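You operate a simulated robot arm through the tools that you are given. There is no shell and no other tool.

Carry out the task below with a simulated two-armed robot. There is one attempt and no reset: what you move stays moved.

JOB
Set the tension so the hand expander floats in the green band, then park the balancer.
Fine: free the tension lock first and lock it again. Where these are worked on the way, their far stop is far enough and under half their travel is too little: tension lock.

Only the result counts: the job must be done as asked and must still hold three seconds after the hand-in. Knocking over, shifting, dropping, spilling or breaking anything else fails it.

ROBOT AND FRAMES
Two 7-joint arms with two-finger parallel grippers on one trunk that stands fixed in place. Base frame: the origin is at the foot of the trunk, x ahead of it, y to its left, z up. Lengths are in m, angles in rad, forces in N, time in s.
The left shoulder is at [0.061, 0.199, 1.329], the right one opposite. With the tool pointing down near the work surface each hand reaches from about 0.3 to 0.72 m from the base axis, measured 20 degrees to its own side. Payload 1.57 kg a hand.
The TCP of each hand is the grasp point between the finger pads, 0.03 m short of the fingertips. In the tool frame z runs along the fingers and y along their closing line. Largest opening 0.11 m; finger width 0.024, thickness 0.012; the body of the gripper, 0.048 by 0.112 m, starts 0.078 m behind the TCP.
Orientation is that of the tool frame in the base frame, as a unit quaternion [x, y, z, w]. With the fingers straight down and closing along the base's y, the tool's x points along the base's -x, its y along +y and its z along -z.

CONTROLS
- The arms move only by the tool move_arm. It takes "left_targets", "right_targets" or both (then of equal length, played together; a hand with none holds still); each is a list of rows, each a list of 7 numbers: the shift along the tool's x, y, z in m, then the turn, a rotation vector about the tool's x, y, z in rad, then the closure, from 0 (fully open) to 1 (shut). In form: [[x, y, z, ax, ay, az, hand], ...]. A call has 1 to 20 rows; each row shifts and turns the commanded pose from where the row before left it, along the tool's axes as they then stand. Each row takes 0.2 s and may step no farther than 0.05 m and 0.15 rad from the row before; otherwise, or with a gripper value out of range, the whole call is refused. A pose out of reach is approached as far as the arm can. The call stops where the force on the tool passes 40 N (or 10 N more than at its start, if that is more) or the arm is blocked; 0.2 s more then pass. Each finger travels about 0.072 m/s and halts on what it meets, pressing with about 41 N; the grip force reading is that of the motor and also rises with nothing between the fingers. The clock runs only during rows and for 0.2 s after the last one: add rows that do not move to give the fingers time. It gives the time, the measured TCP pose, the force on the tool (base axes), the opening and the grip force at its end, in the units of the frame above (readings bear some noise), with the torque about the TCP (base axes, N m) and any sound that the robot's microphone picked up.
- Cameras (640 x 400 px; columns grow to the right, rows downward): "scene" is now at [0.0983, 0.0417, 1.9142]; the picture's right is [0.50, -0.87, 0.00], its down [-0.66, -0.38, -0.65] and it looks along [0.57, 0.32, -0.76] (base axes); focal length 320 px, centre (320, 200). "left" rides on the left gripper at [0.07, -0.016, -0.141] in its tool frame; the picture's right is [0.23, 0.97, 0.00], its down [-0.85, 0.20, -0.48] and it looks along [-0.47, 0.11, 0.88] (tool axes); focal length 222 px, centre (320, 200). "right" rides on the right gripper at [0.07, 0.016, -0.141] in its tool frame; the picture's right is [-0.23, 0.97, 0.00], its down [-0.86, -0.20, -0.48] and it looks along [-0.47, -0.11, 0.88] (tool axes); focal length 222 px, centre (320, 200). There is no depth. A picture from a camera that has moved, and an enlarged one, comes with that camera's place and axes in the base frame and with its lens.
- grab_frame(camera): a new picture of that camera. No time passes.
- raise_lower(by): slides the trunk up (or, below 0, down) by that many m; the arms and the scene camera ride with it, the base frame stays. It gives what a move gives, with no picture.
- aim_head(pan, tilt): turns the head with the scene camera to pan (to the left, within 1.501 rad either way) and tilt (down, from -0.506 to 1.204), counted from straight ahead of the robot. It gives what a move gives.
- close_up(camera, box): a new picture of the part [left, top, right, bottom] of that camera's present view, enlarged. No time passes.
- job_done(): hands the job in; it is judged then, once.

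Nothing tells you positions but the pictures and the camera data. Unless the task says otherwise, let go and move clear before handing in.

The tools are called after "Emit:" as a command line: name --argument value ..., lists and objects as JSON in quotes. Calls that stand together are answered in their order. move_arm: Moves the arms, as the interface text tells. Its arguments: {"type":"object","properties":{"left_targets":{"type":"array","items":{"type":"array","items":{"type":"number"}}},"right_targets":{"type":"array","items":{"type":"array","items":{"type":"number"}}}},"required":[]} The other tools are called the same way: raise_lower (by) slides the trunk up or down; aim_head (pan, tilt) turns the head that bears the scene camera; grab_frame (camera) takes a picture; close_up (camera, box) takes an enlarged picture of a part of a camera's view; job_done () hands the job in.

At the start:

```text
clock: 0.0
left_ee_pos: [0.3056, 0.4206, 1.5989]
left_orientation: [0.0, 1.0, -0.002, -0.001]
left_contact_force: [0.4, -0.8, 0.3]
left_moment: [-0.01, -0.03, -0.01]
left_finger_gap: 0.11
left_grasp_force: 0.0
right_ee_pos: [0.3097, 0.0328, 1.6073]
right_orientation: [0.0, 1.0, -0.001, 0.0]
right_contact_force: [-0.3, -0.5, 0.3]
right_moment: [0.01, 0.0, -0.03]
right_finger_gap: 0.1103
right_grasp_force: 0.0
trunk travel left (down, up): [-0.925, 0.065]
head pan, tilt: [0.522, 0.859]
```

scene: 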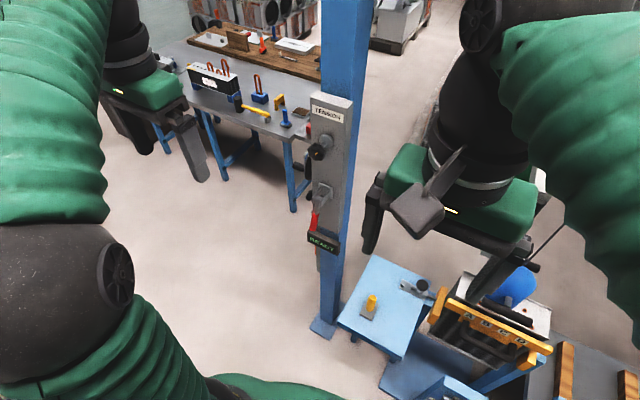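
right: 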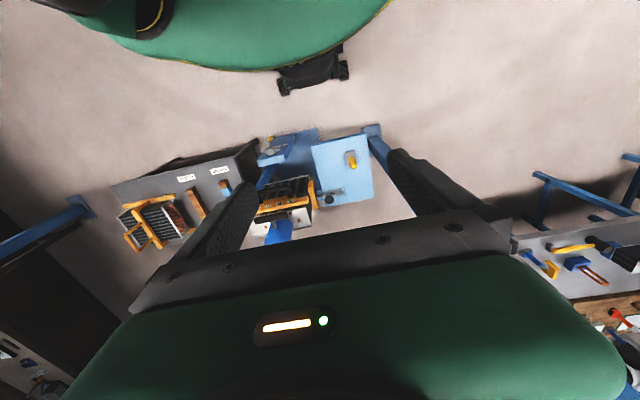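
left: 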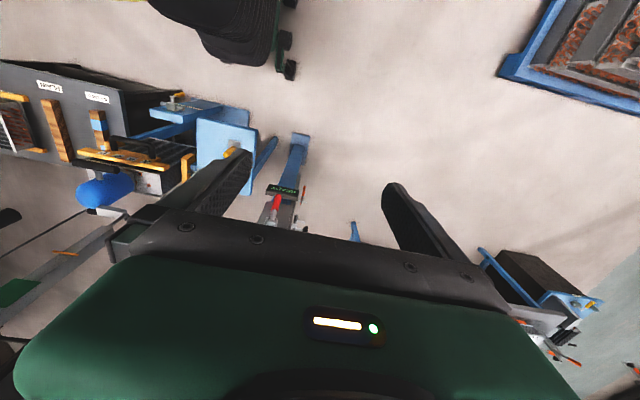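

I see a blue post with a grey panel (label, a black knob, a lever, a red handle and a green sign), a small blue table, and a suspended tool to the right. I'll take closer pictures before moving anything.

Emit:
close_up --camera "scene" --box '[270, 80, 390, 290]'

Emit:
close_up --camera "scene" --box '[320, 240, 640, 400]'

Emit:
close_up --camera "left" --box '[0, 50, 340, 260]'

Emit:
close_up --camera "scene" --box '[150, 20, 340, 140]'

```text
1.90 times, centred on (330, 185) of scene
camera zoom: at [0.0983, 0.0417, 1.9142], right [0.5, -0.87, 0.0], down [-0.66, -0.38, -0.65], along [0.57, 0.32, -0.76], focal length 609 px, centre (301, 229)
```

zoom: 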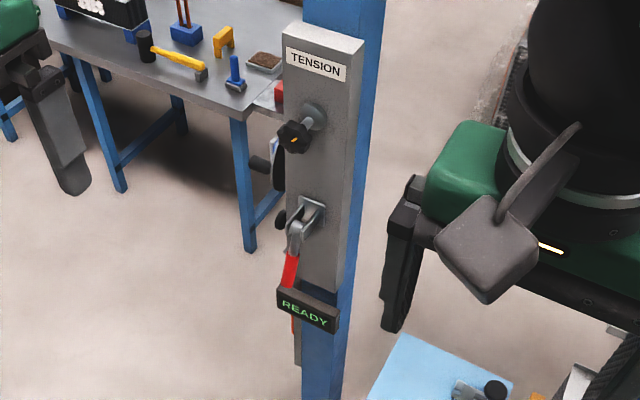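

```text
2.00 times, centred on (480, 320) of scene
camera zoom: at [0.0983, 0.0417, 1.9142], right [0.5, -0.87, 0.0], down [-0.66, -0.38, -0.65], along [0.57, 0.32, -0.76], focal length 640 px, centre (0, -40)
```

zoom: 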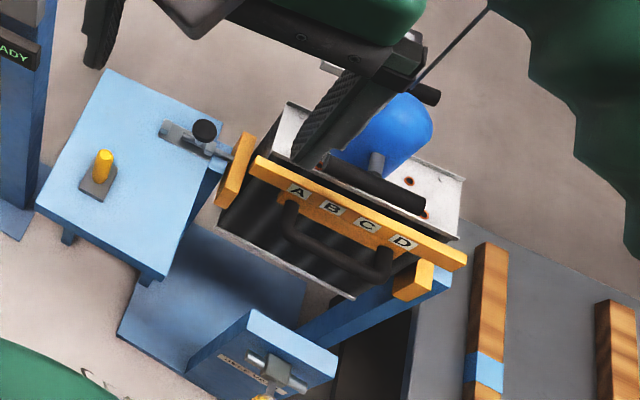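

```text
1.88 times, centred on (170, 155) of left
camera zoom: at [0.2351, 0.4058, 1.7399], right [-0.23, 0.97, 0.0], down [0.86, 0.2, 0.48], along [0.47, 0.11, -0.88], focal length 418 px, centre (602, 285)
```

zoom: 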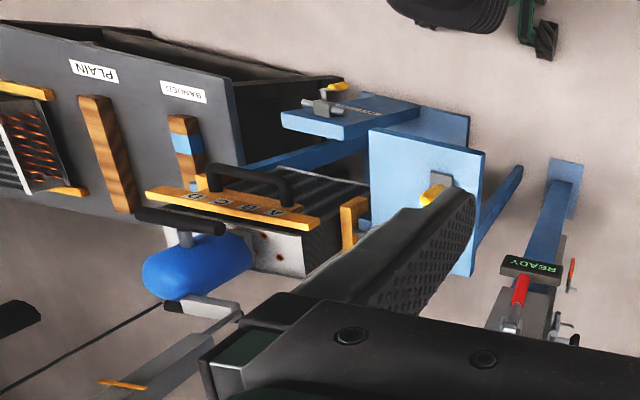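

```text
3.33 times, centred on (245, 80) of scene
camera zoom: at [0.0983, 0.0417, 1.9142], right [0.5, -0.87, 0.0], down [-0.66, -0.38, -0.65], along [0.57, 0.32, -0.76], focal length 1066 px, centre (570, 600)
```

zoom: 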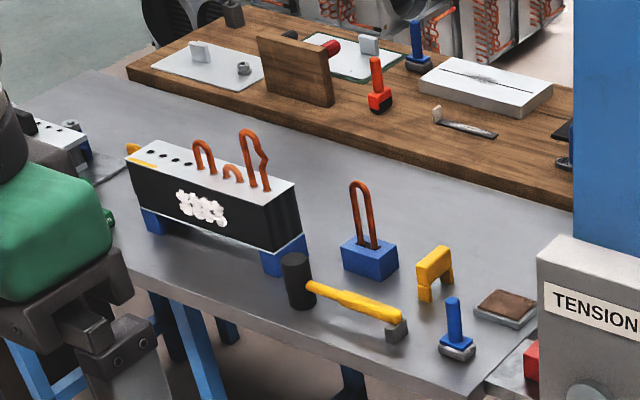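

The panel on the post shows TENSION, a knob, a red-handled lever and a READY sign; a blue tool hangs partly hidden behind the right gripper. I'll turn the head to look for the balancer, the green band and any park device.

Emit:
aim_head --pan 0.3 --tilt 0.2

Emit:
grab_frame --camera "scene"

Emit:
aim_head --pan -0.3 --tilt 0.9

Emit:
grab_frame --camera "scene"

Emit:
aim_head --pan 1.2 --tilt 0.7

Emit:
grab_frame --camera "scene"

```text
clock: 1.0
left_ee_pos: [0.306, 0.4207, 1.5985]
left_orientation: [0.0, 1.0, 0.0, 0.0]
left_contact_force: [-0.1, 0.4, -0.4]
left_moment: [0.01, 0.0, -0.03]
left_finger_gap: 0.1103
left_grasp_force: 0.1
right_ee_pos: [0.3109, 0.0313, 1.6084]
right_orientation: [0.0, 1.0, -0.001, 0.0]
right_contact_force: [-0.6, 0.4, -0.9]
right_moment: [0.03, -0.01, 0.01]
right_finger_gap: 0.1098
right_grasp_force: 0.1
trunk travel left (down, up): [-0.925, 0.065]
head pan, tilt: [0.3, 0.201]
```

```text
taken
camera scene: at [0.12, 0.0306, 1.9725], right [0.3, -0.96, 0.0], down [-0.19, -0.06, -0.98], along [0.94, 0.29, -0.2], focal length 320 px, centre (320, 200)
```

scene: 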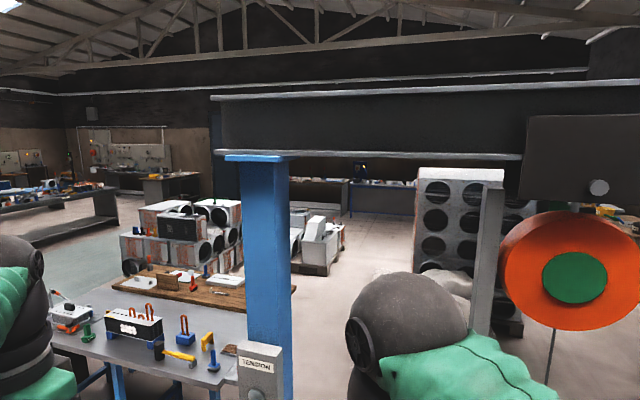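

```text
clock: 2.1
left_ee_pos: [0.3058, 0.4215, 1.5979]
left_orientation: [0.0, 1.0, 0.0, 0.001]
left_contact_force: [-0.2, -0.4, 0.3]
left_moment: [0.01, -0.03, 0.03]
left_finger_gap: 0.1102
left_grasp_force: 0.0
right_ee_pos: [0.3105, 0.0312, 1.6084]
right_orientation: [0.0, 1.0, -0.001, 0.0]
right_contact_force: [0.6, -1.3, -0.5]
right_moment: [-0.02, 0.03, 0.01]
right_finger_gap: 0.1098
right_grasp_force: 0.0
trunk travel left (down, up): [-0.925, 0.065]
head pan, tilt: [-0.3, 0.901]
```

```text
taken
camera scene: at [0.1031, -0.0194, 1.9112], right [-0.3, -0.96, 0.0], down [-0.75, 0.23, -0.62], along [0.59, -0.18, -0.78], focal length 320 px, centre (320, 200)
```

scene: 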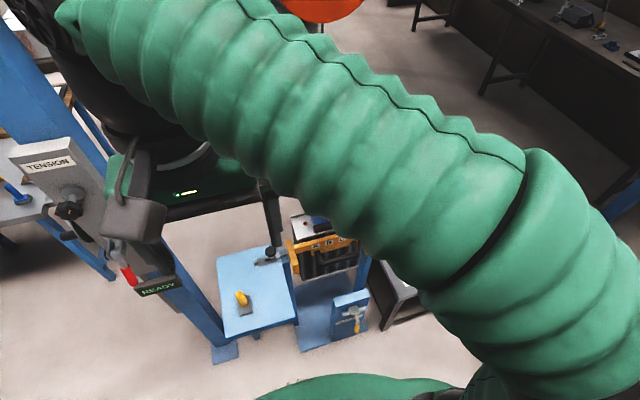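

```text
clock: 3.7
left_ee_pos: [0.3062, 0.422, 1.5991]
left_orientation: [0.0, 1.0, 0.0, 0.0]
left_contact_force: [-0.2, 0.0, 0.6]
left_moment: [0.01, -0.01, -0.01]
left_finger_gap: 0.11
left_grasp_force: 0.2
right_ee_pos: [0.3102, 0.0319, 1.6071]
right_orientation: [0.0, 1.0, -0.002, 0.0]
right_contact_force: [0.3, -0.2, 0.2]
right_moment: [0.02, -0.02, 0.02]
right_finger_gap: 0.1097
right_grasp_force: 0.1
trunk travel left (down, up): [-0.925, 0.065]
head pan, tilt: [1.201, 0.7]
```

```text
taken
camera scene: at [0.0618, 0.0823, 1.9272], right [0.93, -0.36, 0.0], down [-0.23, -0.6, -0.76], along [0.28, 0.71, -0.65], focal length 320 px, centre (320, 200)
```

scene: 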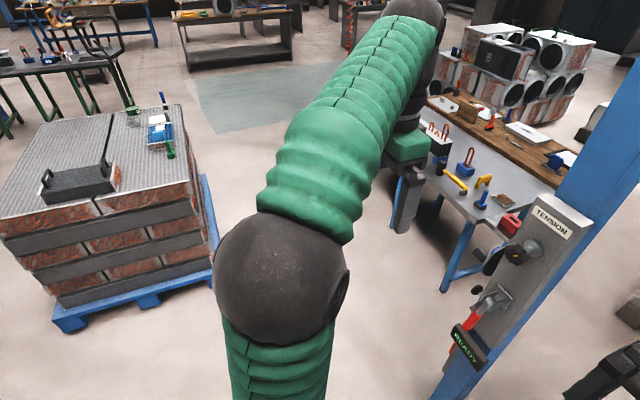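

The red lever is at about (0.60, 0.35, 1.15) and the expander hangs at about (0.75, -0.25, 1.04) below an orange balancer reel. I'll move the right hand aside to its own side and aim the head back to get a clear view.

Emit:
move_arm --right_targets '[[0, -0.05, 0, 0, 0, 0, 0], [0, -0.05, 0, 0, 0, 0, 0], [0, -0.05, 0, 0, 0, 0, 0], [0, -0.05, 0, 0, 0, 0, 0], [0, -0.05, 0, 0, 0, 0, 0], [0, -0.05, 0, 0, 0, 0, 0], [0, -0.05, 0, 0, 0, 0, 0], [0, -0.05, 0, 0, 0, 0, 0]]'

Emit:
aim_head --pan 0.1 --tilt 0.8

Emit:
grab_frame --camera "scene"

Emit:
grab_frame --camera "right"

```text
clock: 5.5
left_ee_pos: [0.3074, 0.416, 1.5984]
left_orientation: [0.0, 1.0, 0.001, -0.001]
left_contact_force: [0.2, -0.5, 0.0]
left_moment: [0.03, 0.01, -0.02]
left_finger_gap: 0.1096
left_grasp_force: 0.0
right_ee_pos: [0.3154, -0.3743, 1.6084]
right_orientation: [0.0, 1.0, 0.001, -0.001]
right_contact_force: [0.0, -0.4, 0.2]
right_moment: [0.01, 0.0, 0.0]
right_finger_gap: 0.11
right_grasp_force: 0.0
trunk travel left (down, up): [-0.925, 0.065]
head pan, tilt: [1.201, 0.7]
```

```text
clock: 6.8
left_ee_pos: [0.3051, 0.4217, 1.5982]
left_orientation: [0.001, 1.0, 0.0, -0.001]
left_contact_force: [0.1, 0.5, 0.2]
left_moment: [-0.04, 0.02, 0.02]
left_finger_gap: 0.1099
left_grasp_force: 0.1
right_ee_pos: [0.313, -0.3706, 1.6085]
right_orientation: [0.0, 1.0, -0.001, 0.0]
right_contact_force: [-0.1, -0.7, 0.1]
right_moment: [0.03, -0.03, -0.04]
right_finger_gap: 0.1099
right_grasp_force: 0.1
trunk travel left (down, up): [-0.925, 0.065]
head pan, tilt: [0.099, 0.799]
```

```text
taken
camera scene: at [0.1109, 0.0091, 1.919], right [0.1, -0.99, 0.0], down [-0.71, -0.07, -0.7], along [0.69, 0.07, -0.72], focal length 320 px, centre (320, 200)
```

scene: 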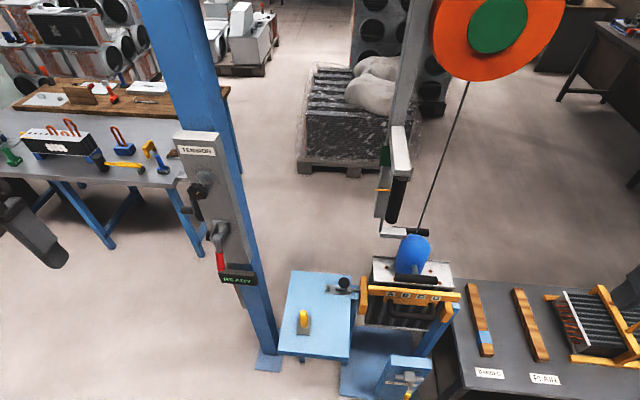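

```text
taken
camera right: at [0.2429, -0.3548, 1.7504], right [0.23, 0.97, 0.0], down [0.86, -0.2, 0.48], along [0.47, -0.11, -0.88], focal length 222 px, centre (320, 200)
```

right: 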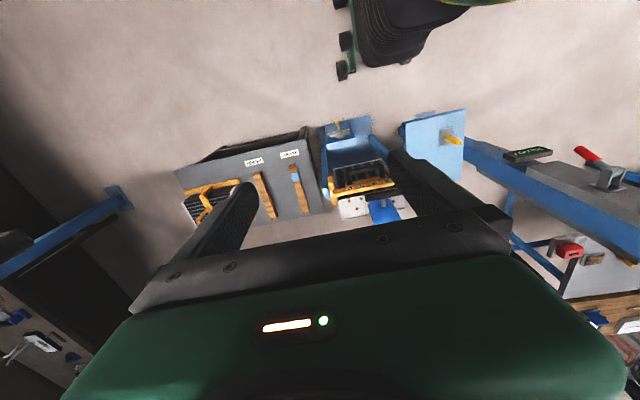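

Now the balancer, cable and hanging expander are visible, with a vertical scale beside the tool. I'll zoom in on each part.

Emit:
close_up --camera "scene" --box '[340, 100, 500, 300]'

Emit:
close_up --camera "scene" --box '[160, 120, 280, 300]'

Emit:
close_up --camera "scene" --box '[270, 255, 480, 400]'

Emit:
close_up --camera "scene" --box '[360, 120, 440, 240]'

```text
2.00 times, centred on (420, 200) of scene
camera zoom: at [0.1109, 0.0091, 1.919], right [0.1, -0.99, 0.0], down [-0.71, -0.07, -0.7], along [0.69, 0.07, -0.72], focal length 640 px, centre (120, 200)
```

zoom: 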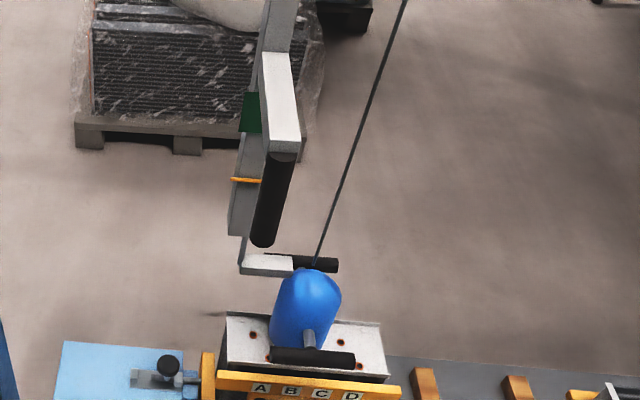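

```text
2.22 times, centred on (220, 210) of scene
camera zoom: at [0.1109, 0.0091, 1.919], right [0.1, -0.99, 0.0], down [-0.71, -0.07, -0.7], along [0.69, 0.07, -0.72], focal length 711 px, centre (542, 178)
```

zoom: 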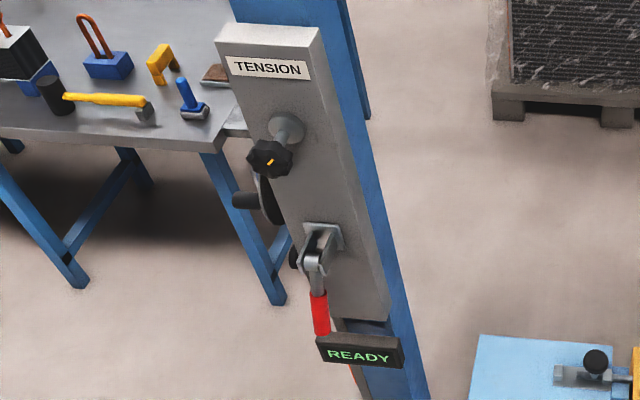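

```text
2.76 times, centred on (375, 328) of scene
camera zoom: at [0.1109, 0.0091, 1.919], right [0.1, -0.99, 0.0], down [-0.71, -0.07, -0.7], along [0.69, 0.07, -0.72], focal length 882 px, centre (168, -152)
```

zoom: 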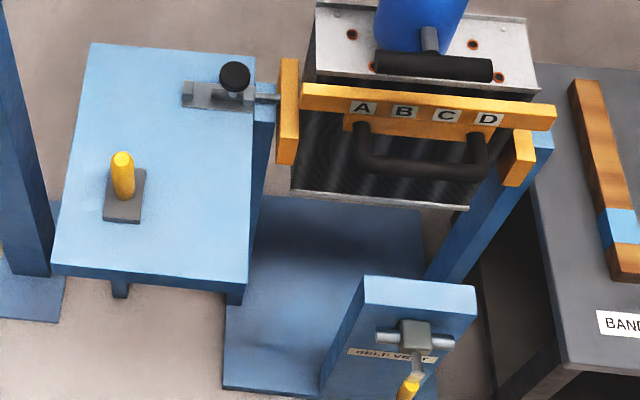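

```text
3.33 times, centred on (400, 180) of scene
camera zoom: at [0.1109, 0.0091, 1.919], right [0.1, -0.99, 0.0], down [-0.71, -0.07, -0.7], along [0.69, 0.07, -0.72], focal length 1066 px, centre (53, 267)
```

zoom: 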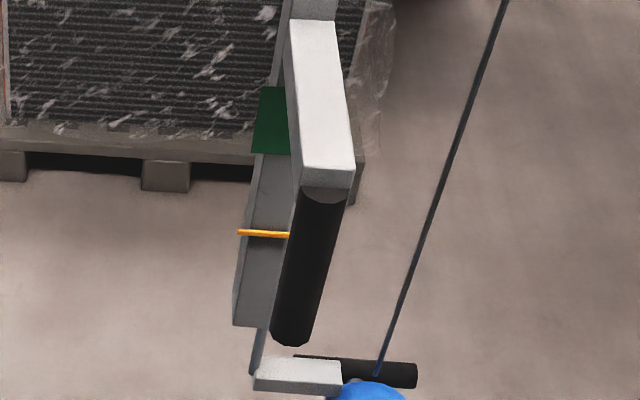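

The scale has a green band with an orange pointer below it. On the panel I can make out a star knob, a toggle clamp with a red grip, and something like a crank on the panel's left side. I'll bring the left hand's camera around to see the panel's side.

Emit:
move_arm --left_targets '[[0, 0.033, 0.033, 0, 0, 0, 0], [0, 0.033, 0.033, 0, 0, 0, 0], [0, 0.033, 0.033, 0, 0, 0, 0], [0, 0.033, 0.033, 0, 0, 0, 0], [0, 0, 0, 0, -0.15, 0, 0], [0, 0, 0, 0, -0.15, 0, 0], [0, 0, 0, 0, -0.15, 0, 0], [0, 0, 0, 0, -0.15, 0, 0], [0, 0, 0, 0, -0.15, 0, 0]]'

Emit:
grab_frame --camera "left"

Emit:
aim_head --pan 0.4 --tilt 0.7

Emit:
grab_frame --camera "scene"

```text
clock: 8.8
left_ee_pos: [0.3034, 0.5558, 1.4668]
left_orientation: [-0.001, 0.93, 0.0, 0.368]
left_contact_force: [-0.1, -0.1, -0.2]
left_moment: [0.02, -0.01, 0.0]
left_finger_gap: 0.1102
left_grasp_force: 0.1
right_ee_pos: [0.3115, -0.3694, 1.6085]
right_orientation: [0.001, 1.0, -0.001, 0.0]
right_contact_force: [0.7, -0.2, 0.3]
right_moment: [0.01, -0.04, -0.01]
right_finger_gap: 0.1099
right_grasp_force: 0.1
trunk travel left (down, up): [-0.925, 0.065]
head pan, tilt: [0.099, 0.799]
```

```text
taken
camera left: at [0.1557, 0.5382, 1.5224], right [-0.17, 0.97, -0.16], down [0.3, 0.2, 0.93], along [0.94, 0.11, -0.32], focal length 222 px, centre (320, 200)
```

left: 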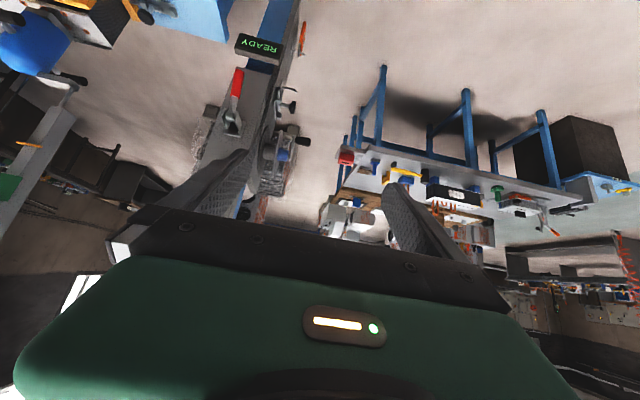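

```text
clock: 9.6
left_ee_pos: [0.304, 0.5541, 1.4677]
left_orientation: [-0.001, 0.931, 0.001, 0.365]
left_contact_force: [-0.7, 0.2, 0.3]
left_moment: [-0.01, -0.03, -0.02]
left_finger_gap: 0.1099
left_grasp_force: 0.1
right_ee_pos: [0.3127, -0.3699, 1.6085]
right_orientation: [0.0, 1.0, 0.0, 0.0]
right_contact_force: [-1.1, 0.3, -0.3]
right_moment: [0.01, 0.0, 0.0]
right_finger_gap: 0.11
right_grasp_force: 0.0
trunk travel left (down, up): [-0.925, 0.065]
head pan, tilt: [0.4, 0.7]
```

```text
taken
camera scene: at [0.1081, 0.0349, 1.9273], right [0.39, -0.92, 0.0], down [-0.59, -0.25, -0.76], along [0.7, 0.3, -0.64], focal length 320 px, centre (320, 200)
```

scene: 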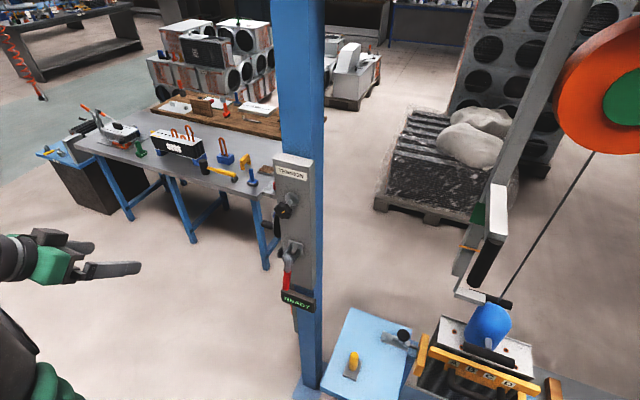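

Emit:
close_up --camera "left" --box '[190, 20, 330, 220]'

Emit:
close_up --camera "left" --box '[0, 0, 120, 220]'

Emit:
close_up --camera "scene" --box '[420, 150, 560, 320]'

Emit:
close_up --camera "scene" --box '[255, 140, 335, 340]'

```text
2.00 times, centred on (260, 120) of left
camera zoom: at [0.1562, 0.5365, 1.5232], right [-0.17, 0.97, -0.15], down [0.3, 0.2, 0.93], along [0.94, 0.11, -0.33], focal length 444 px, centre (440, 360)
```

zoom: 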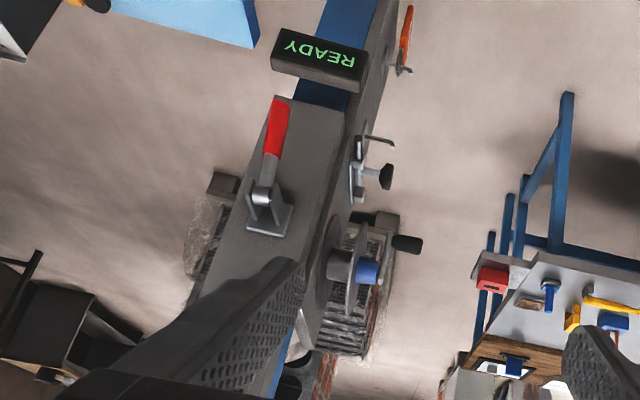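

```text
1.82 times, centred on (60, 110) of left
camera zoom: at [0.1562, 0.5365, 1.5232], right [-0.17, 0.97, -0.15], down [0.3, 0.2, 0.93], along [0.94, 0.11, -0.33], focal length 404 px, centre (793, 364)
```

zoom: 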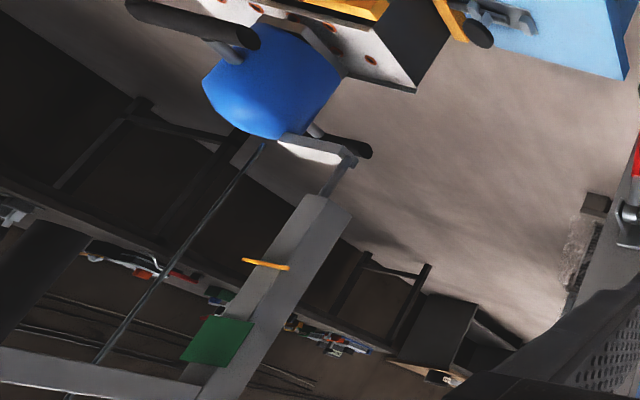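

```text
2.35 times, centred on (490, 235) of scene
camera zoom: at [0.1081, 0.0349, 1.9273], right [0.39, -0.92, 0.0], down [-0.59, -0.25, -0.76], along [0.7, 0.3, -0.64], focal length 752 px, centre (-80, 118)
```

zoom: 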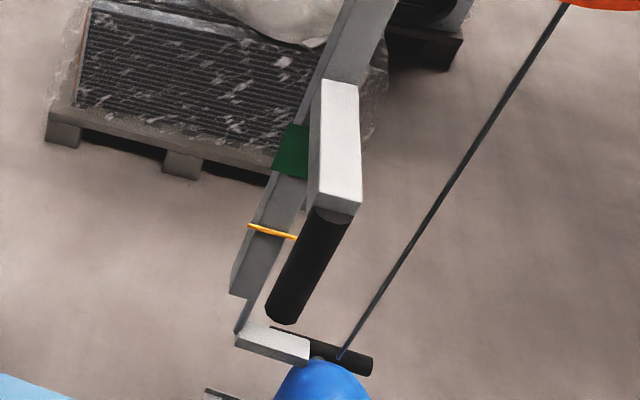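

```text
2.00 times, centred on (295, 240) of scene
camera zoom: at [0.1081, 0.0349, 1.9273], right [0.39, -0.92, 0.0], down [-0.59, -0.25, -0.76], along [0.7, 0.3, -0.64], focal length 640 px, centre (370, 120)
```

zoom: 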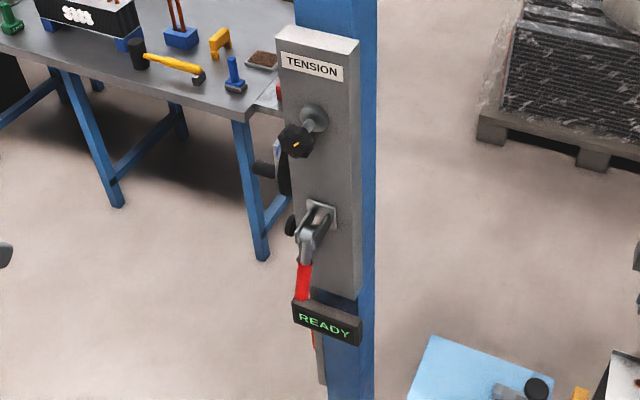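

On the panel's left side I can see a crank disc, a small pull-pin with a black knob and an orange lever; the front has a star knob and a red toggle. I'll turn the left hand to look straight at that side.

Emit:
move_arm --left_targets '[[0, 0, 0, 0.102, 0, 0.1095, 0], [0, 0, 0, 0.102, 0, 0.1095, 0], [0, 0, 0, 0.102, 0, 0.1095, 0], [0, 0, 0, 0.102, 0, 0.1095, 0], [0, 0, 0, 0.102, 0, 0.1095, 0], [0, 0, 0, 0.102, 0, 0.1095, 0], [0, 0, 0, 0.102, 0, 0.1095, 0], [0.01, 0.044, 0.012, 0, 0, 0, 0], [0.01, 0.044, 0.012, 0, 0, 0, 0], [0.01, 0.044, 0.012, 0, 0, 0, 0]]'

Emit:
grab_frame --camera "left"

Emit:
grab_frame --camera "scene"

```text
clock: 11.8
left_ee_pos: [0.383, 0.5953, 1.4354]
left_orientation: [0.464, 0.805, -0.185, 0.318]
left_contact_force: [0.7, 0.9, 0.5]
left_moment: [0.0, -0.03, -0.03]
left_finger_gap: 0.1099
left_grasp_force: 0.1
left hand out of reach, approached as far as the arm can: row 10
right_ee_pos: [0.3136, -0.3672, 1.6076]
right_orientation: [-0.001, 1.0, 0.0, 0.0]
right_contact_force: [0.8, 0.2, -0.2]
right_moment: [0.0, 0.02, 0.0]
right_finger_gap: 0.1102
right_grasp_force: 0.0
trunk travel left (down, up): [-0.925, 0.065]
head pan, tilt: [0.4, 0.7]
```

```text
taken
camera left: at [0.2945, 0.7164, 1.4909], right [0.76, 0.63, -0.16], down [0.32, -0.16, 0.93], along [0.56, -0.76, -0.32], focal length 222 px, centre (320, 200)
```

left: 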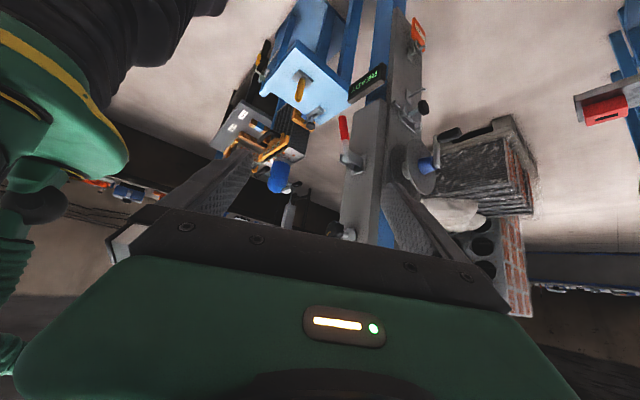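

```text
taken
camera scene: at [0.1108, 0.041, 1.927], right [0.39, -0.92, 0.0], down [-0.59, -0.25, -0.76], along [0.7, 0.3, -0.65], focal length 320 px, centre (320, 200)
```

scene: 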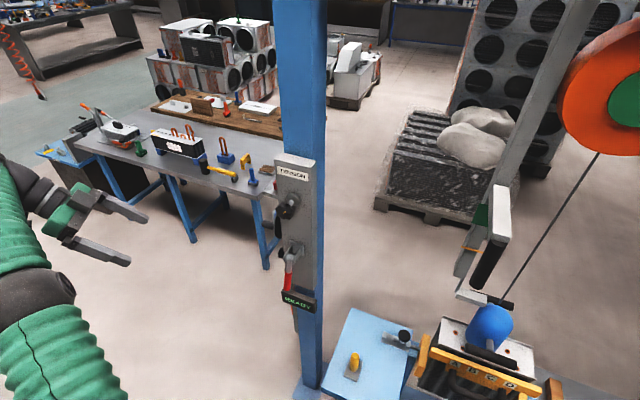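

Emit:
close_up --camera "left" --box '[330, 0, 460, 200]'

Emit:
close_up --camera "left" --box '[370, 80, 470, 200]'

Emit:
close_up --camera "left" --box '[190, 0, 360, 230]'

```text
2.00 times, centred on (395, 100) of left
camera zoom: at [0.2945, 0.7164, 1.4909], right [0.76, 0.63, -0.16], down [0.32, -0.16, 0.93], along [0.56, -0.76, -0.32], focal length 444 px, centre (170, 400)
```

zoom: 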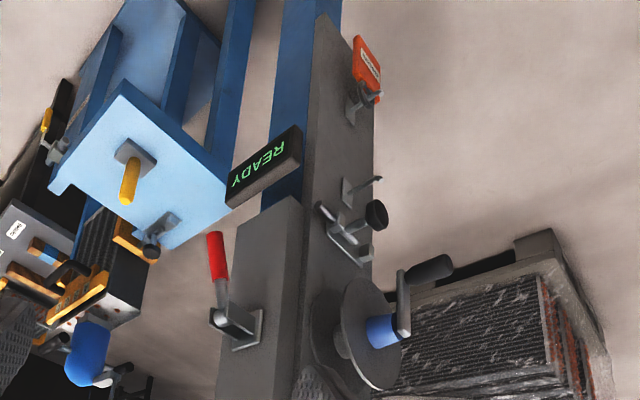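

```text
3.33 times, centred on (420, 140) of left
camera zoom: at [0.2945, 0.7164, 1.4909], right [0.76, 0.63, -0.16], down [0.32, -0.16, 0.93], along [0.56, -0.76, -0.32], focal length 740 px, centre (-13, 400)
```

zoom: 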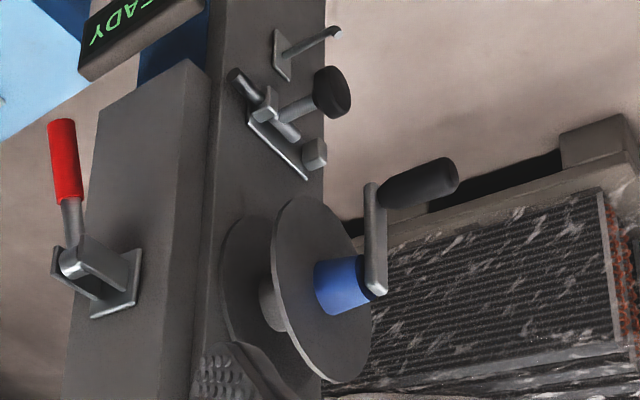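

```text
1.74 times, centred on (275, 115) of left
camera zoom: at [0.2945, 0.7164, 1.4909], right [0.76, 0.63, -0.16], down [0.32, -0.16, 0.93], along [0.56, -0.76, -0.32], focal length 386 px, centre (398, 348)
```

zoom: 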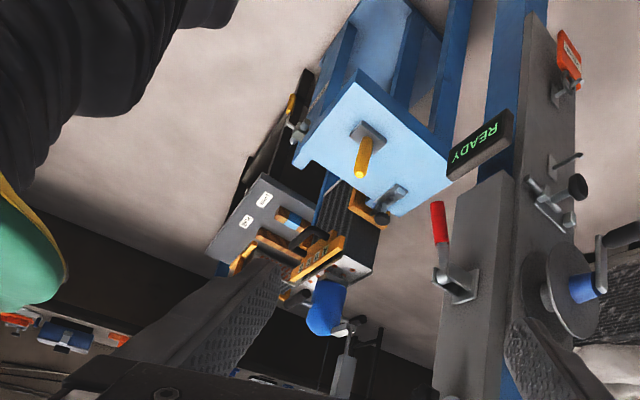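

The panel's left side carries a crank drum, a barrel bolt with a black knob, a small hook and an orange tag. I'll lower the trunk so the head camera can view everything at a flatter angle.

Emit:
raise_lower --by -0.35

Emit:
aim_head --pan 0.45 --tilt 0.4

Emit:
grab_frame --camera "scene"

Emit:
grab_frame --camera "left"

Emit:
grab_frame --camera "right"

```text
clock: 15.3
left_ee_pos: [0.3825, 0.5937, 1.0864]
left_orientation: [0.464, 0.806, -0.183, 0.318]
left_contact_force: [-0.5, -0.3, 0.0]
left_moment: [0.01, -0.04, 0.01]
left_finger_gap: 0.1101
left_grasp_force: 0.0
right_ee_pos: [0.3112, -0.3691, 1.2586]
right_orientation: [0.0, 1.0, -0.001, 0.0]
right_contact_force: [-1.0, -0.5, 0.6]
right_moment: [-0.03, 0.0, 0.0]
right_finger_gap: 0.11
right_grasp_force: 0.0
trunk travel left (down, up): [-0.575, 0.415]
head pan, tilt: [0.4, 0.7]
```

```text
clock: 16.1
left_ee_pos: [0.3816, 0.5949, 1.0853]
left_orientation: [0.464, 0.807, -0.183, 0.317]
left_contact_force: [0.7, -0.1, 0.3]
left_moment: [-0.04, -0.01, -0.01]
left_finger_gap: 0.1099
left_grasp_force: 0.1
right_ee_pos: [0.3124, -0.3699, 1.2579]
right_orientation: [0.0, 1.0, 0.0, 0.0]
right_contact_force: [0.0, 0.6, 0.5]
right_moment: [-0.02, -0.01, -0.01]
right_finger_gap: 0.1102
right_grasp_force: 0.1
trunk travel left (down, up): [-0.575, 0.415]
head pan, tilt: [0.45, 0.4]
```

```text
taken
camera scene: at [0.1143, 0.0433, 1.6039], right [0.44, -0.9, 0.0], down [-0.35, -0.17, -0.92], along [0.83, 0.4, -0.39], focal length 320 px, centre (320, 200)
```

scene: 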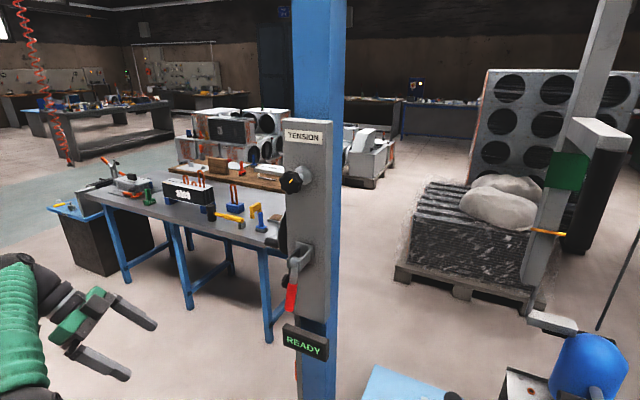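

```text
taken
camera left: at [0.2935, 0.7133, 1.1415], right [0.76, 0.63, -0.16], down [0.32, -0.16, 0.93], along [0.56, -0.76, -0.33], focal length 222 px, centre (320, 200)
```

left: 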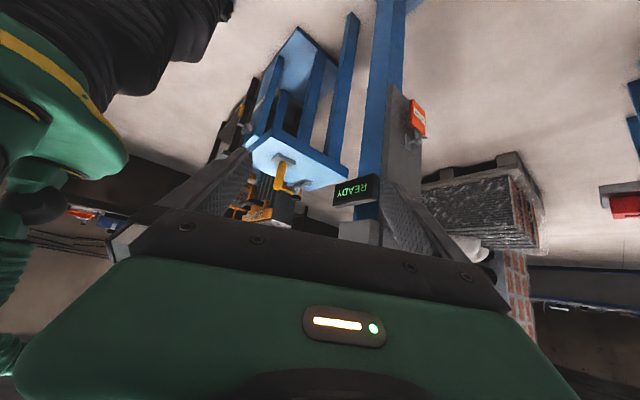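

```text
taken
camera right: at [0.2426, -0.3541, 1.4006], right [0.23, 0.97, 0.0], down [0.86, -0.2, 0.48], along [0.47, -0.11, -0.88], focal length 222 px, centre (320, 200)
```

right: 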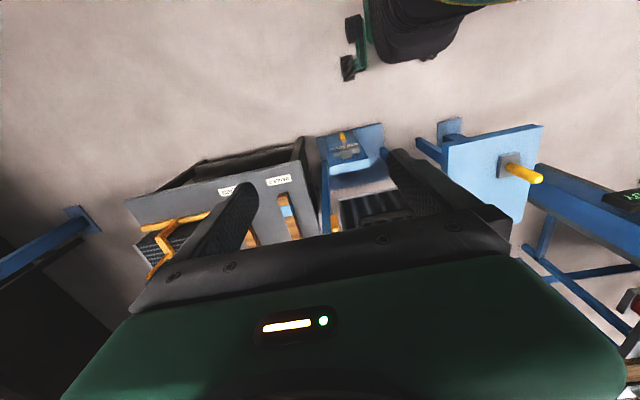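

Emit:
close_up --camera "scene" --box '[250, 110, 370, 400]'

Emit:
close_up --camera "scene" --box '[500, 90, 640, 300]'

Emit:
close_up --camera "left" --box '[380, 70, 440, 180]'

Emit:
aim_head --pan -0.3 --tilt 0.1

Emit:
grab_frame --camera "scene"

Emit:
aim_head --pan -0.3 --tilt 0.6

Emit:
grab_frame --camera "scene"

```text
1.38 times, centred on (310, 255) of scene
camera zoom: at [0.1143, 0.0433, 1.6039], right [0.44, -0.9, 0.0], down [-0.35, -0.17, -0.92], along [0.83, 0.4, -0.39], focal length 441 px, centre (334, 124)
```

zoom: 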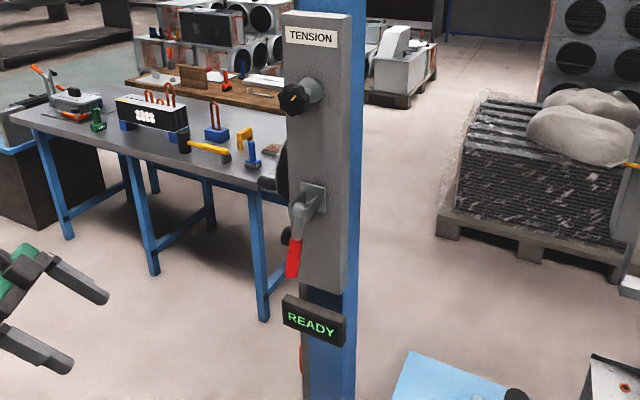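

```text
1.90 times, centred on (570, 195) of scene
camera zoom: at [0.1143, 0.0433, 1.6039], right [0.44, -0.9, 0.0], down [-0.35, -0.17, -0.92], along [0.83, 0.4, -0.39], focal length 609 px, centre (-156, 210)
```

zoom: 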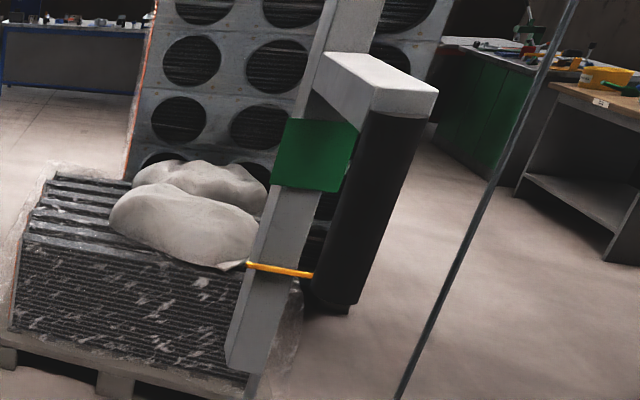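

```text
3.64 times, centred on (410, 125) of left
camera zoom: at [0.2935, 0.7133, 1.1415], right [0.76, 0.63, -0.16], down [0.32, -0.16, 0.93], along [0.56, -0.76, -0.33], focal length 808 px, centre (-7, 473)
```

zoom: 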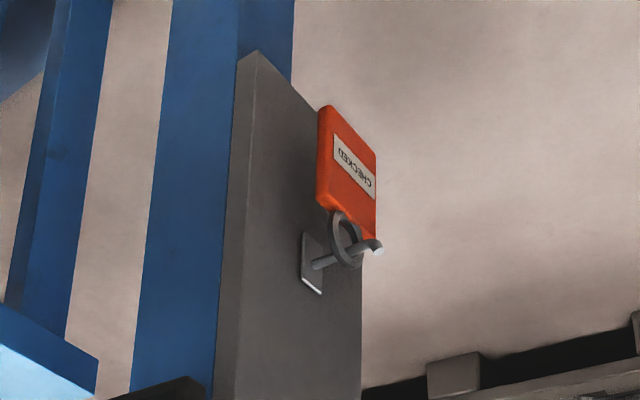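

```text
clock: 17.2
left_ee_pos: [0.3821, 0.5938, 1.0851]
left_orientation: [0.465, 0.806, -0.184, 0.316]
left_contact_force: [0.2, 1.1, -0.1]
left_moment: [-0.01, 0.0, -0.04]
left_finger_gap: 0.1104
left_grasp_force: 0.0
right_ee_pos: [0.3122, -0.3692, 1.2574]
right_orientation: [0.0, 1.0, -0.001, 0.001]
right_contact_force: [0.0, 0.1, 0.4]
right_moment: [-0.02, 0.03, -0.02]
right_finger_gap: 0.1102
right_grasp_force: 0.1
trunk travel left (down, up): [-0.575, 0.415]
head pan, tilt: [-0.3, 0.099]
```

```text
taken
camera scene: at [0.1189, -0.0242, 1.632], right [-0.29, -0.96, 0.0], down [-0.1, 0.03, -0.99], along [0.95, -0.29, -0.1], focal length 320 px, centre (320, 200)
```

scene: 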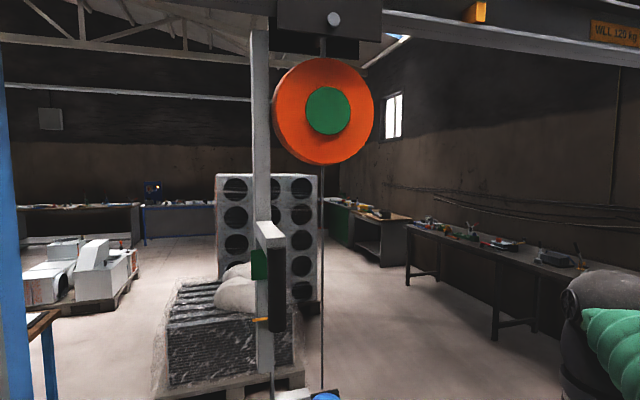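

```text
clock: 18.1
left_ee_pos: [0.3819, 0.5937, 1.0849]
left_orientation: [0.465, 0.806, -0.183, 0.317]
left_contact_force: [0.1, 0.4, 0.1]
left_moment: [-0.01, -0.01, -0.02]
left_finger_gap: 0.1099
left_grasp_force: 0.1
right_ee_pos: [0.3136, -0.3699, 1.2588]
right_orientation: [0.0, 1.0, -0.001, -0.001]
right_contact_force: [-0.5, -0.9, -1.4]
right_moment: [-0.02, -0.01, 0.0]
right_finger_gap: 0.1101
right_grasp_force: 0.0
trunk travel left (down, up): [-0.575, 0.415]
head pan, tilt: [-0.3, 0.6]
```

```text
taken
camera scene: at [0.1153, -0.0232, 1.586], right [-0.3, -0.96, 0.0], down [-0.54, 0.17, -0.83], along [0.79, -0.24, -0.56], focal length 320 px, centre (320, 200)
```

scene: 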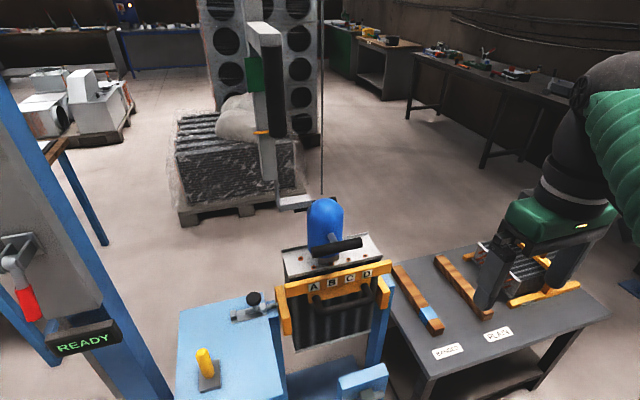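

The scale pointer sits below the green band. I'll look up at the balancer and beam, and at the far side of the station for a park device.

Emit:
aim_head --pan -0.2 --tilt -0.3

Emit:
grab_frame --camera "scene"

Emit:
aim_head --pan -0.8 --tilt -0.2

Emit:
grab_frame --camera "scene"

Emit:
aim_head --pan -0.9 --tilt 0.6

Emit:
grab_frame --camera "scene"

```text
clock: 19.3
left_ee_pos: [0.3811, 0.5939, 1.0856]
left_orientation: [0.465, 0.806, -0.184, 0.317]
left_contact_force: [0.0, 0.0, 0.5]
left_moment: [0.0, -0.01, 0.0]
left_finger_gap: 0.11
left_grasp_force: 0.0
right_ee_pos: [0.3132, -0.3705, 1.2598]
right_orientation: [0.0, 1.0, -0.001, 0.0]
right_contact_force: [0.5, -0.3, 0.6]
right_moment: [0.0, 0.01, -0.02]
right_finger_gap: 0.1099
right_grasp_force: 0.1
trunk travel left (down, up): [-0.575, 0.415]
head pan, tilt: [-0.201, -0.3]
```

```text
taken
camera scene: at [0.108, -0.0126, 1.6665], right [-0.2, -0.98, 0.0], down [0.29, -0.06, -0.96], along [0.94, -0.19, 0.29], focal length 320 px, centre (320, 200)
```

scene: 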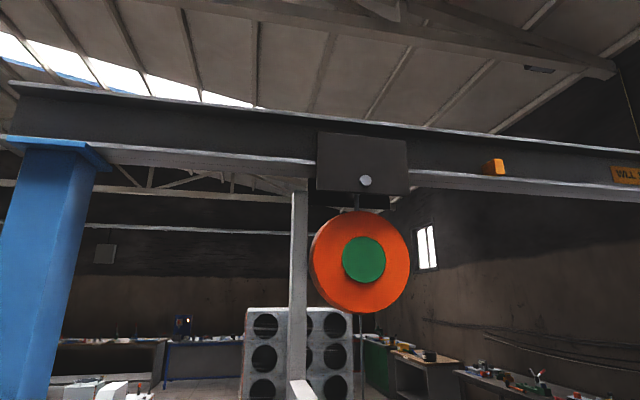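

```text
clock: 20.3
left_ee_pos: [0.3819, 0.5933, 1.0854]
left_orientation: [0.465, 0.806, -0.183, 0.317]
left_contact_force: [-0.5, 0.4, -0.7]
left_moment: [-0.01, -0.01, 0.0]
left_finger_gap: 0.1101
left_grasp_force: 0.1
right_ee_pos: [0.3141, -0.3701, 1.2586]
right_orientation: [0.001, 1.0, -0.001, 0.0]
right_contact_force: [-0.7, -0.1, 0.4]
right_moment: [0.03, 0.02, 0.0]
right_finger_gap: 0.1097
right_grasp_force: 0.1
trunk travel left (down, up): [-0.575, 0.415]
head pan, tilt: [-0.799, -0.201]
```

```text
taken
camera scene: at [0.089, -0.0566, 1.6586], right [-0.72, -0.7, 0.0], down [0.14, -0.14, -0.98], along [0.68, -0.7, 0.2], focal length 320 px, centre (320, 200)
```

scene: 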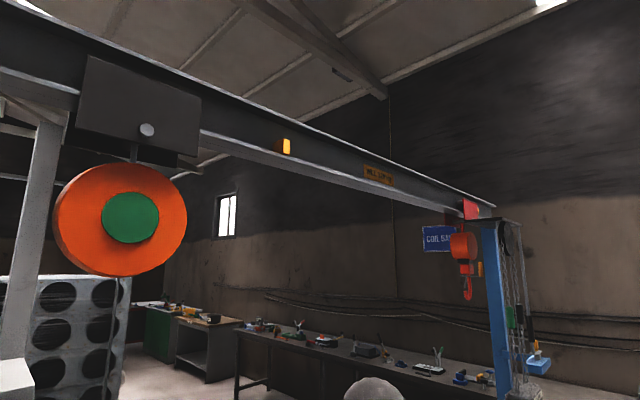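

```text
clock: 21.4
left_ee_pos: [0.3815, 0.5938, 1.0848]
left_orientation: [0.464, 0.806, -0.183, 0.318]
left_contact_force: [0.3, 0.5, -0.5]
left_moment: [-0.02, 0.03, -0.01]
left_finger_gap: 0.11
left_grasp_force: 0.1
right_ee_pos: [0.3125, -0.3694, 1.259]
right_orientation: [0.0, 1.0, -0.001, 0.0]
right_contact_force: [0.0, -0.6, 0.1]
right_moment: [0.02, -0.01, -0.01]
right_finger_gap: 0.1099
right_grasp_force: 0.0
trunk travel left (down, up): [-0.575, 0.415]
head pan, tilt: [-0.901, 0.6]
```

```text
taken
camera scene: at [0.0858, -0.0664, 1.5861], right [-0.78, -0.62, 0.0], down [-0.35, 0.44, -0.83], along [0.51, -0.65, -0.56], focal length 320 px, centre (320, 200)
```

scene: 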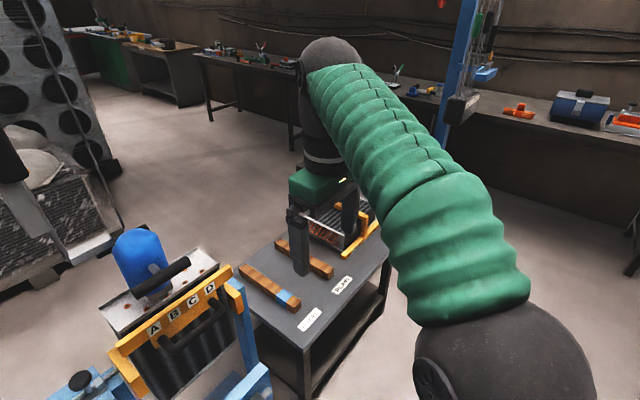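

The reel hangs from a trolley on the overhead beam, and the grey drop bar carries the scale plus a black hand grip — probably for towing the trolley. There is a yellow-orange mark on the beam; I'll zoom on it and on the trolley.

Emit:
aim_head --pan -0.5 --tilt -0.3

Emit:
close_up --camera "scene" --box '[300, 80, 500, 240]'

Emit:
close_up --camera "scene" --box '[120, 60, 340, 280]'

Emit:
grab_frame --camera "scene"

Emit:
aim_head --pan -0.2 --tilt 0.35

Emit:
close_up --camera "scene" --box '[200, 60, 400, 300]'

Emit:
grab_frame --camera "scene"

```text
clock: 22.6
left_ee_pos: [0.3821, 0.594, 1.0855]
left_orientation: [0.465, 0.806, -0.184, 0.317]
left_contact_force: [-0.3, 0.6, -0.4]
left_moment: [0.01, 0.03, 0.02]
left_finger_gap: 0.1101
left_grasp_force: 0.1
right_ee_pos: [0.3134, -0.3707, 1.2583]
right_orientation: [0.0, 1.0, -0.001, 0.0]
right_contact_force: [-0.8, -0.3, 0.0]
right_moment: [-0.01, -0.03, -0.04]
right_finger_gap: 0.1101
right_grasp_force: 0.1
trunk travel left (down, up): [-0.575, 0.415]
head pan, tilt: [-0.499, -0.3]
```

```text
2.50 times, centred on (400, 160) of scene
camera zoom: at [0.1, -0.0346, 1.6666], right [-0.48, -0.88, 0.0], down [0.26, -0.14, -0.96], along [0.84, -0.46, 0.29], focal length 800 px, centre (120, 300)
```

zoom: 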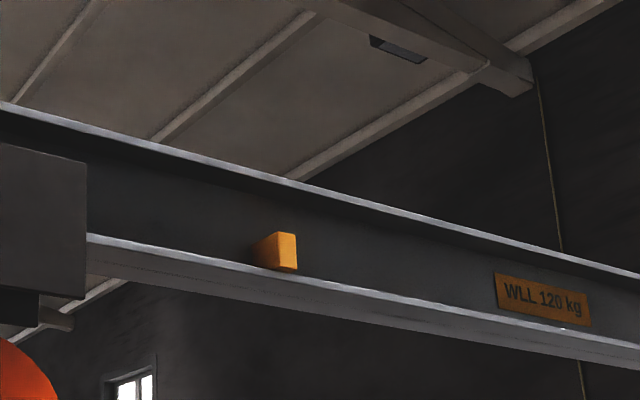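

```text
1.82 times, centred on (230, 170) of scene
camera zoom: at [0.1, -0.0346, 1.6666], right [-0.48, -0.88, 0.0], down [0.26, -0.14, -0.96], along [0.84, -0.46, 0.29], focal length 582 px, centre (484, 254)
```

zoom: 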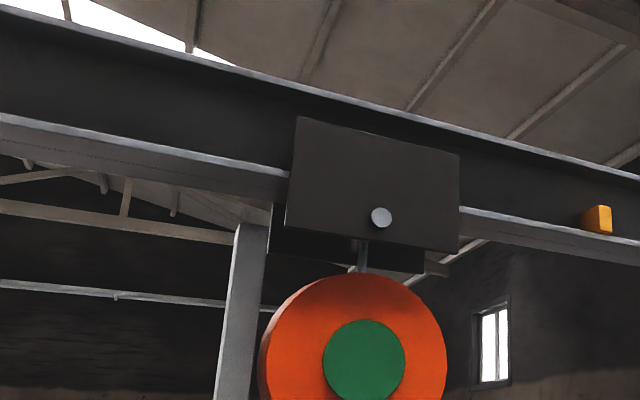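

```text
taken
camera scene: at [0.1, -0.0346, 1.6666], right [-0.48, -0.88, 0.0], down [0.26, -0.14, -0.96], along [0.84, -0.46, 0.29], focal length 320 px, centre (320, 200)
```

scene: 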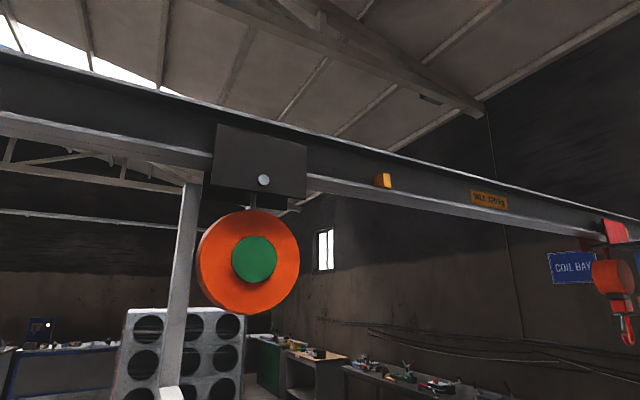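

```text
clock: 23.6
left_ee_pos: [0.3822, 0.5937, 1.085]
left_orientation: [0.465, 0.806, -0.184, 0.318]
left_contact_force: [-0.4, -0.5, 0.3]
left_moment: [0.02, 0.02, -0.01]
left_finger_gap: 0.1096
left_grasp_force: 0.1
right_ee_pos: [0.3133, -0.3691, 1.2588]
right_orientation: [-0.001, 1.0, -0.001, 0.0]
right_contact_force: [0.4, 0.7, -0.1]
right_moment: [-0.03, -0.04, 0.0]
right_finger_gap: 0.1104
right_grasp_force: 0.1
trunk travel left (down, up): [-0.575, 0.415]
head pan, tilt: [-0.201, 0.351]
```

```text
1.67 times, centred on (300, 180) of scene
camera zoom: at [0.1221, -0.0156, 1.6087], right [-0.2, -0.98, 0.0], down [-0.34, 0.07, -0.94], along [0.92, -0.19, -0.34], focal length 533 px, centre (353, 233)
```

zoom: 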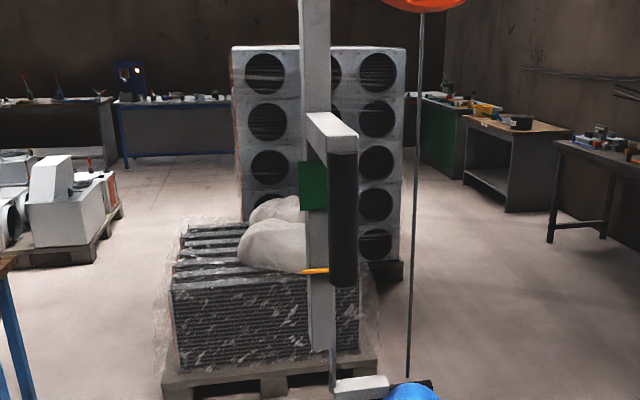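

```text
taken
camera scene: at [0.1221, -0.0156, 1.6087], right [-0.2, -0.98, 0.0], down [-0.34, 0.07, -0.94], along [0.92, -0.19, -0.34], focal length 320 px, centre (320, 200)
```

scene: 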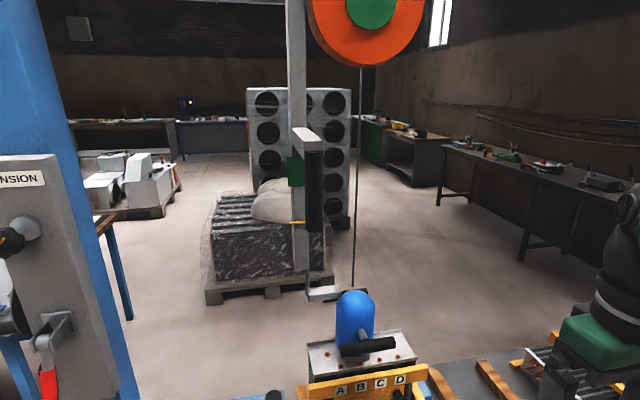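

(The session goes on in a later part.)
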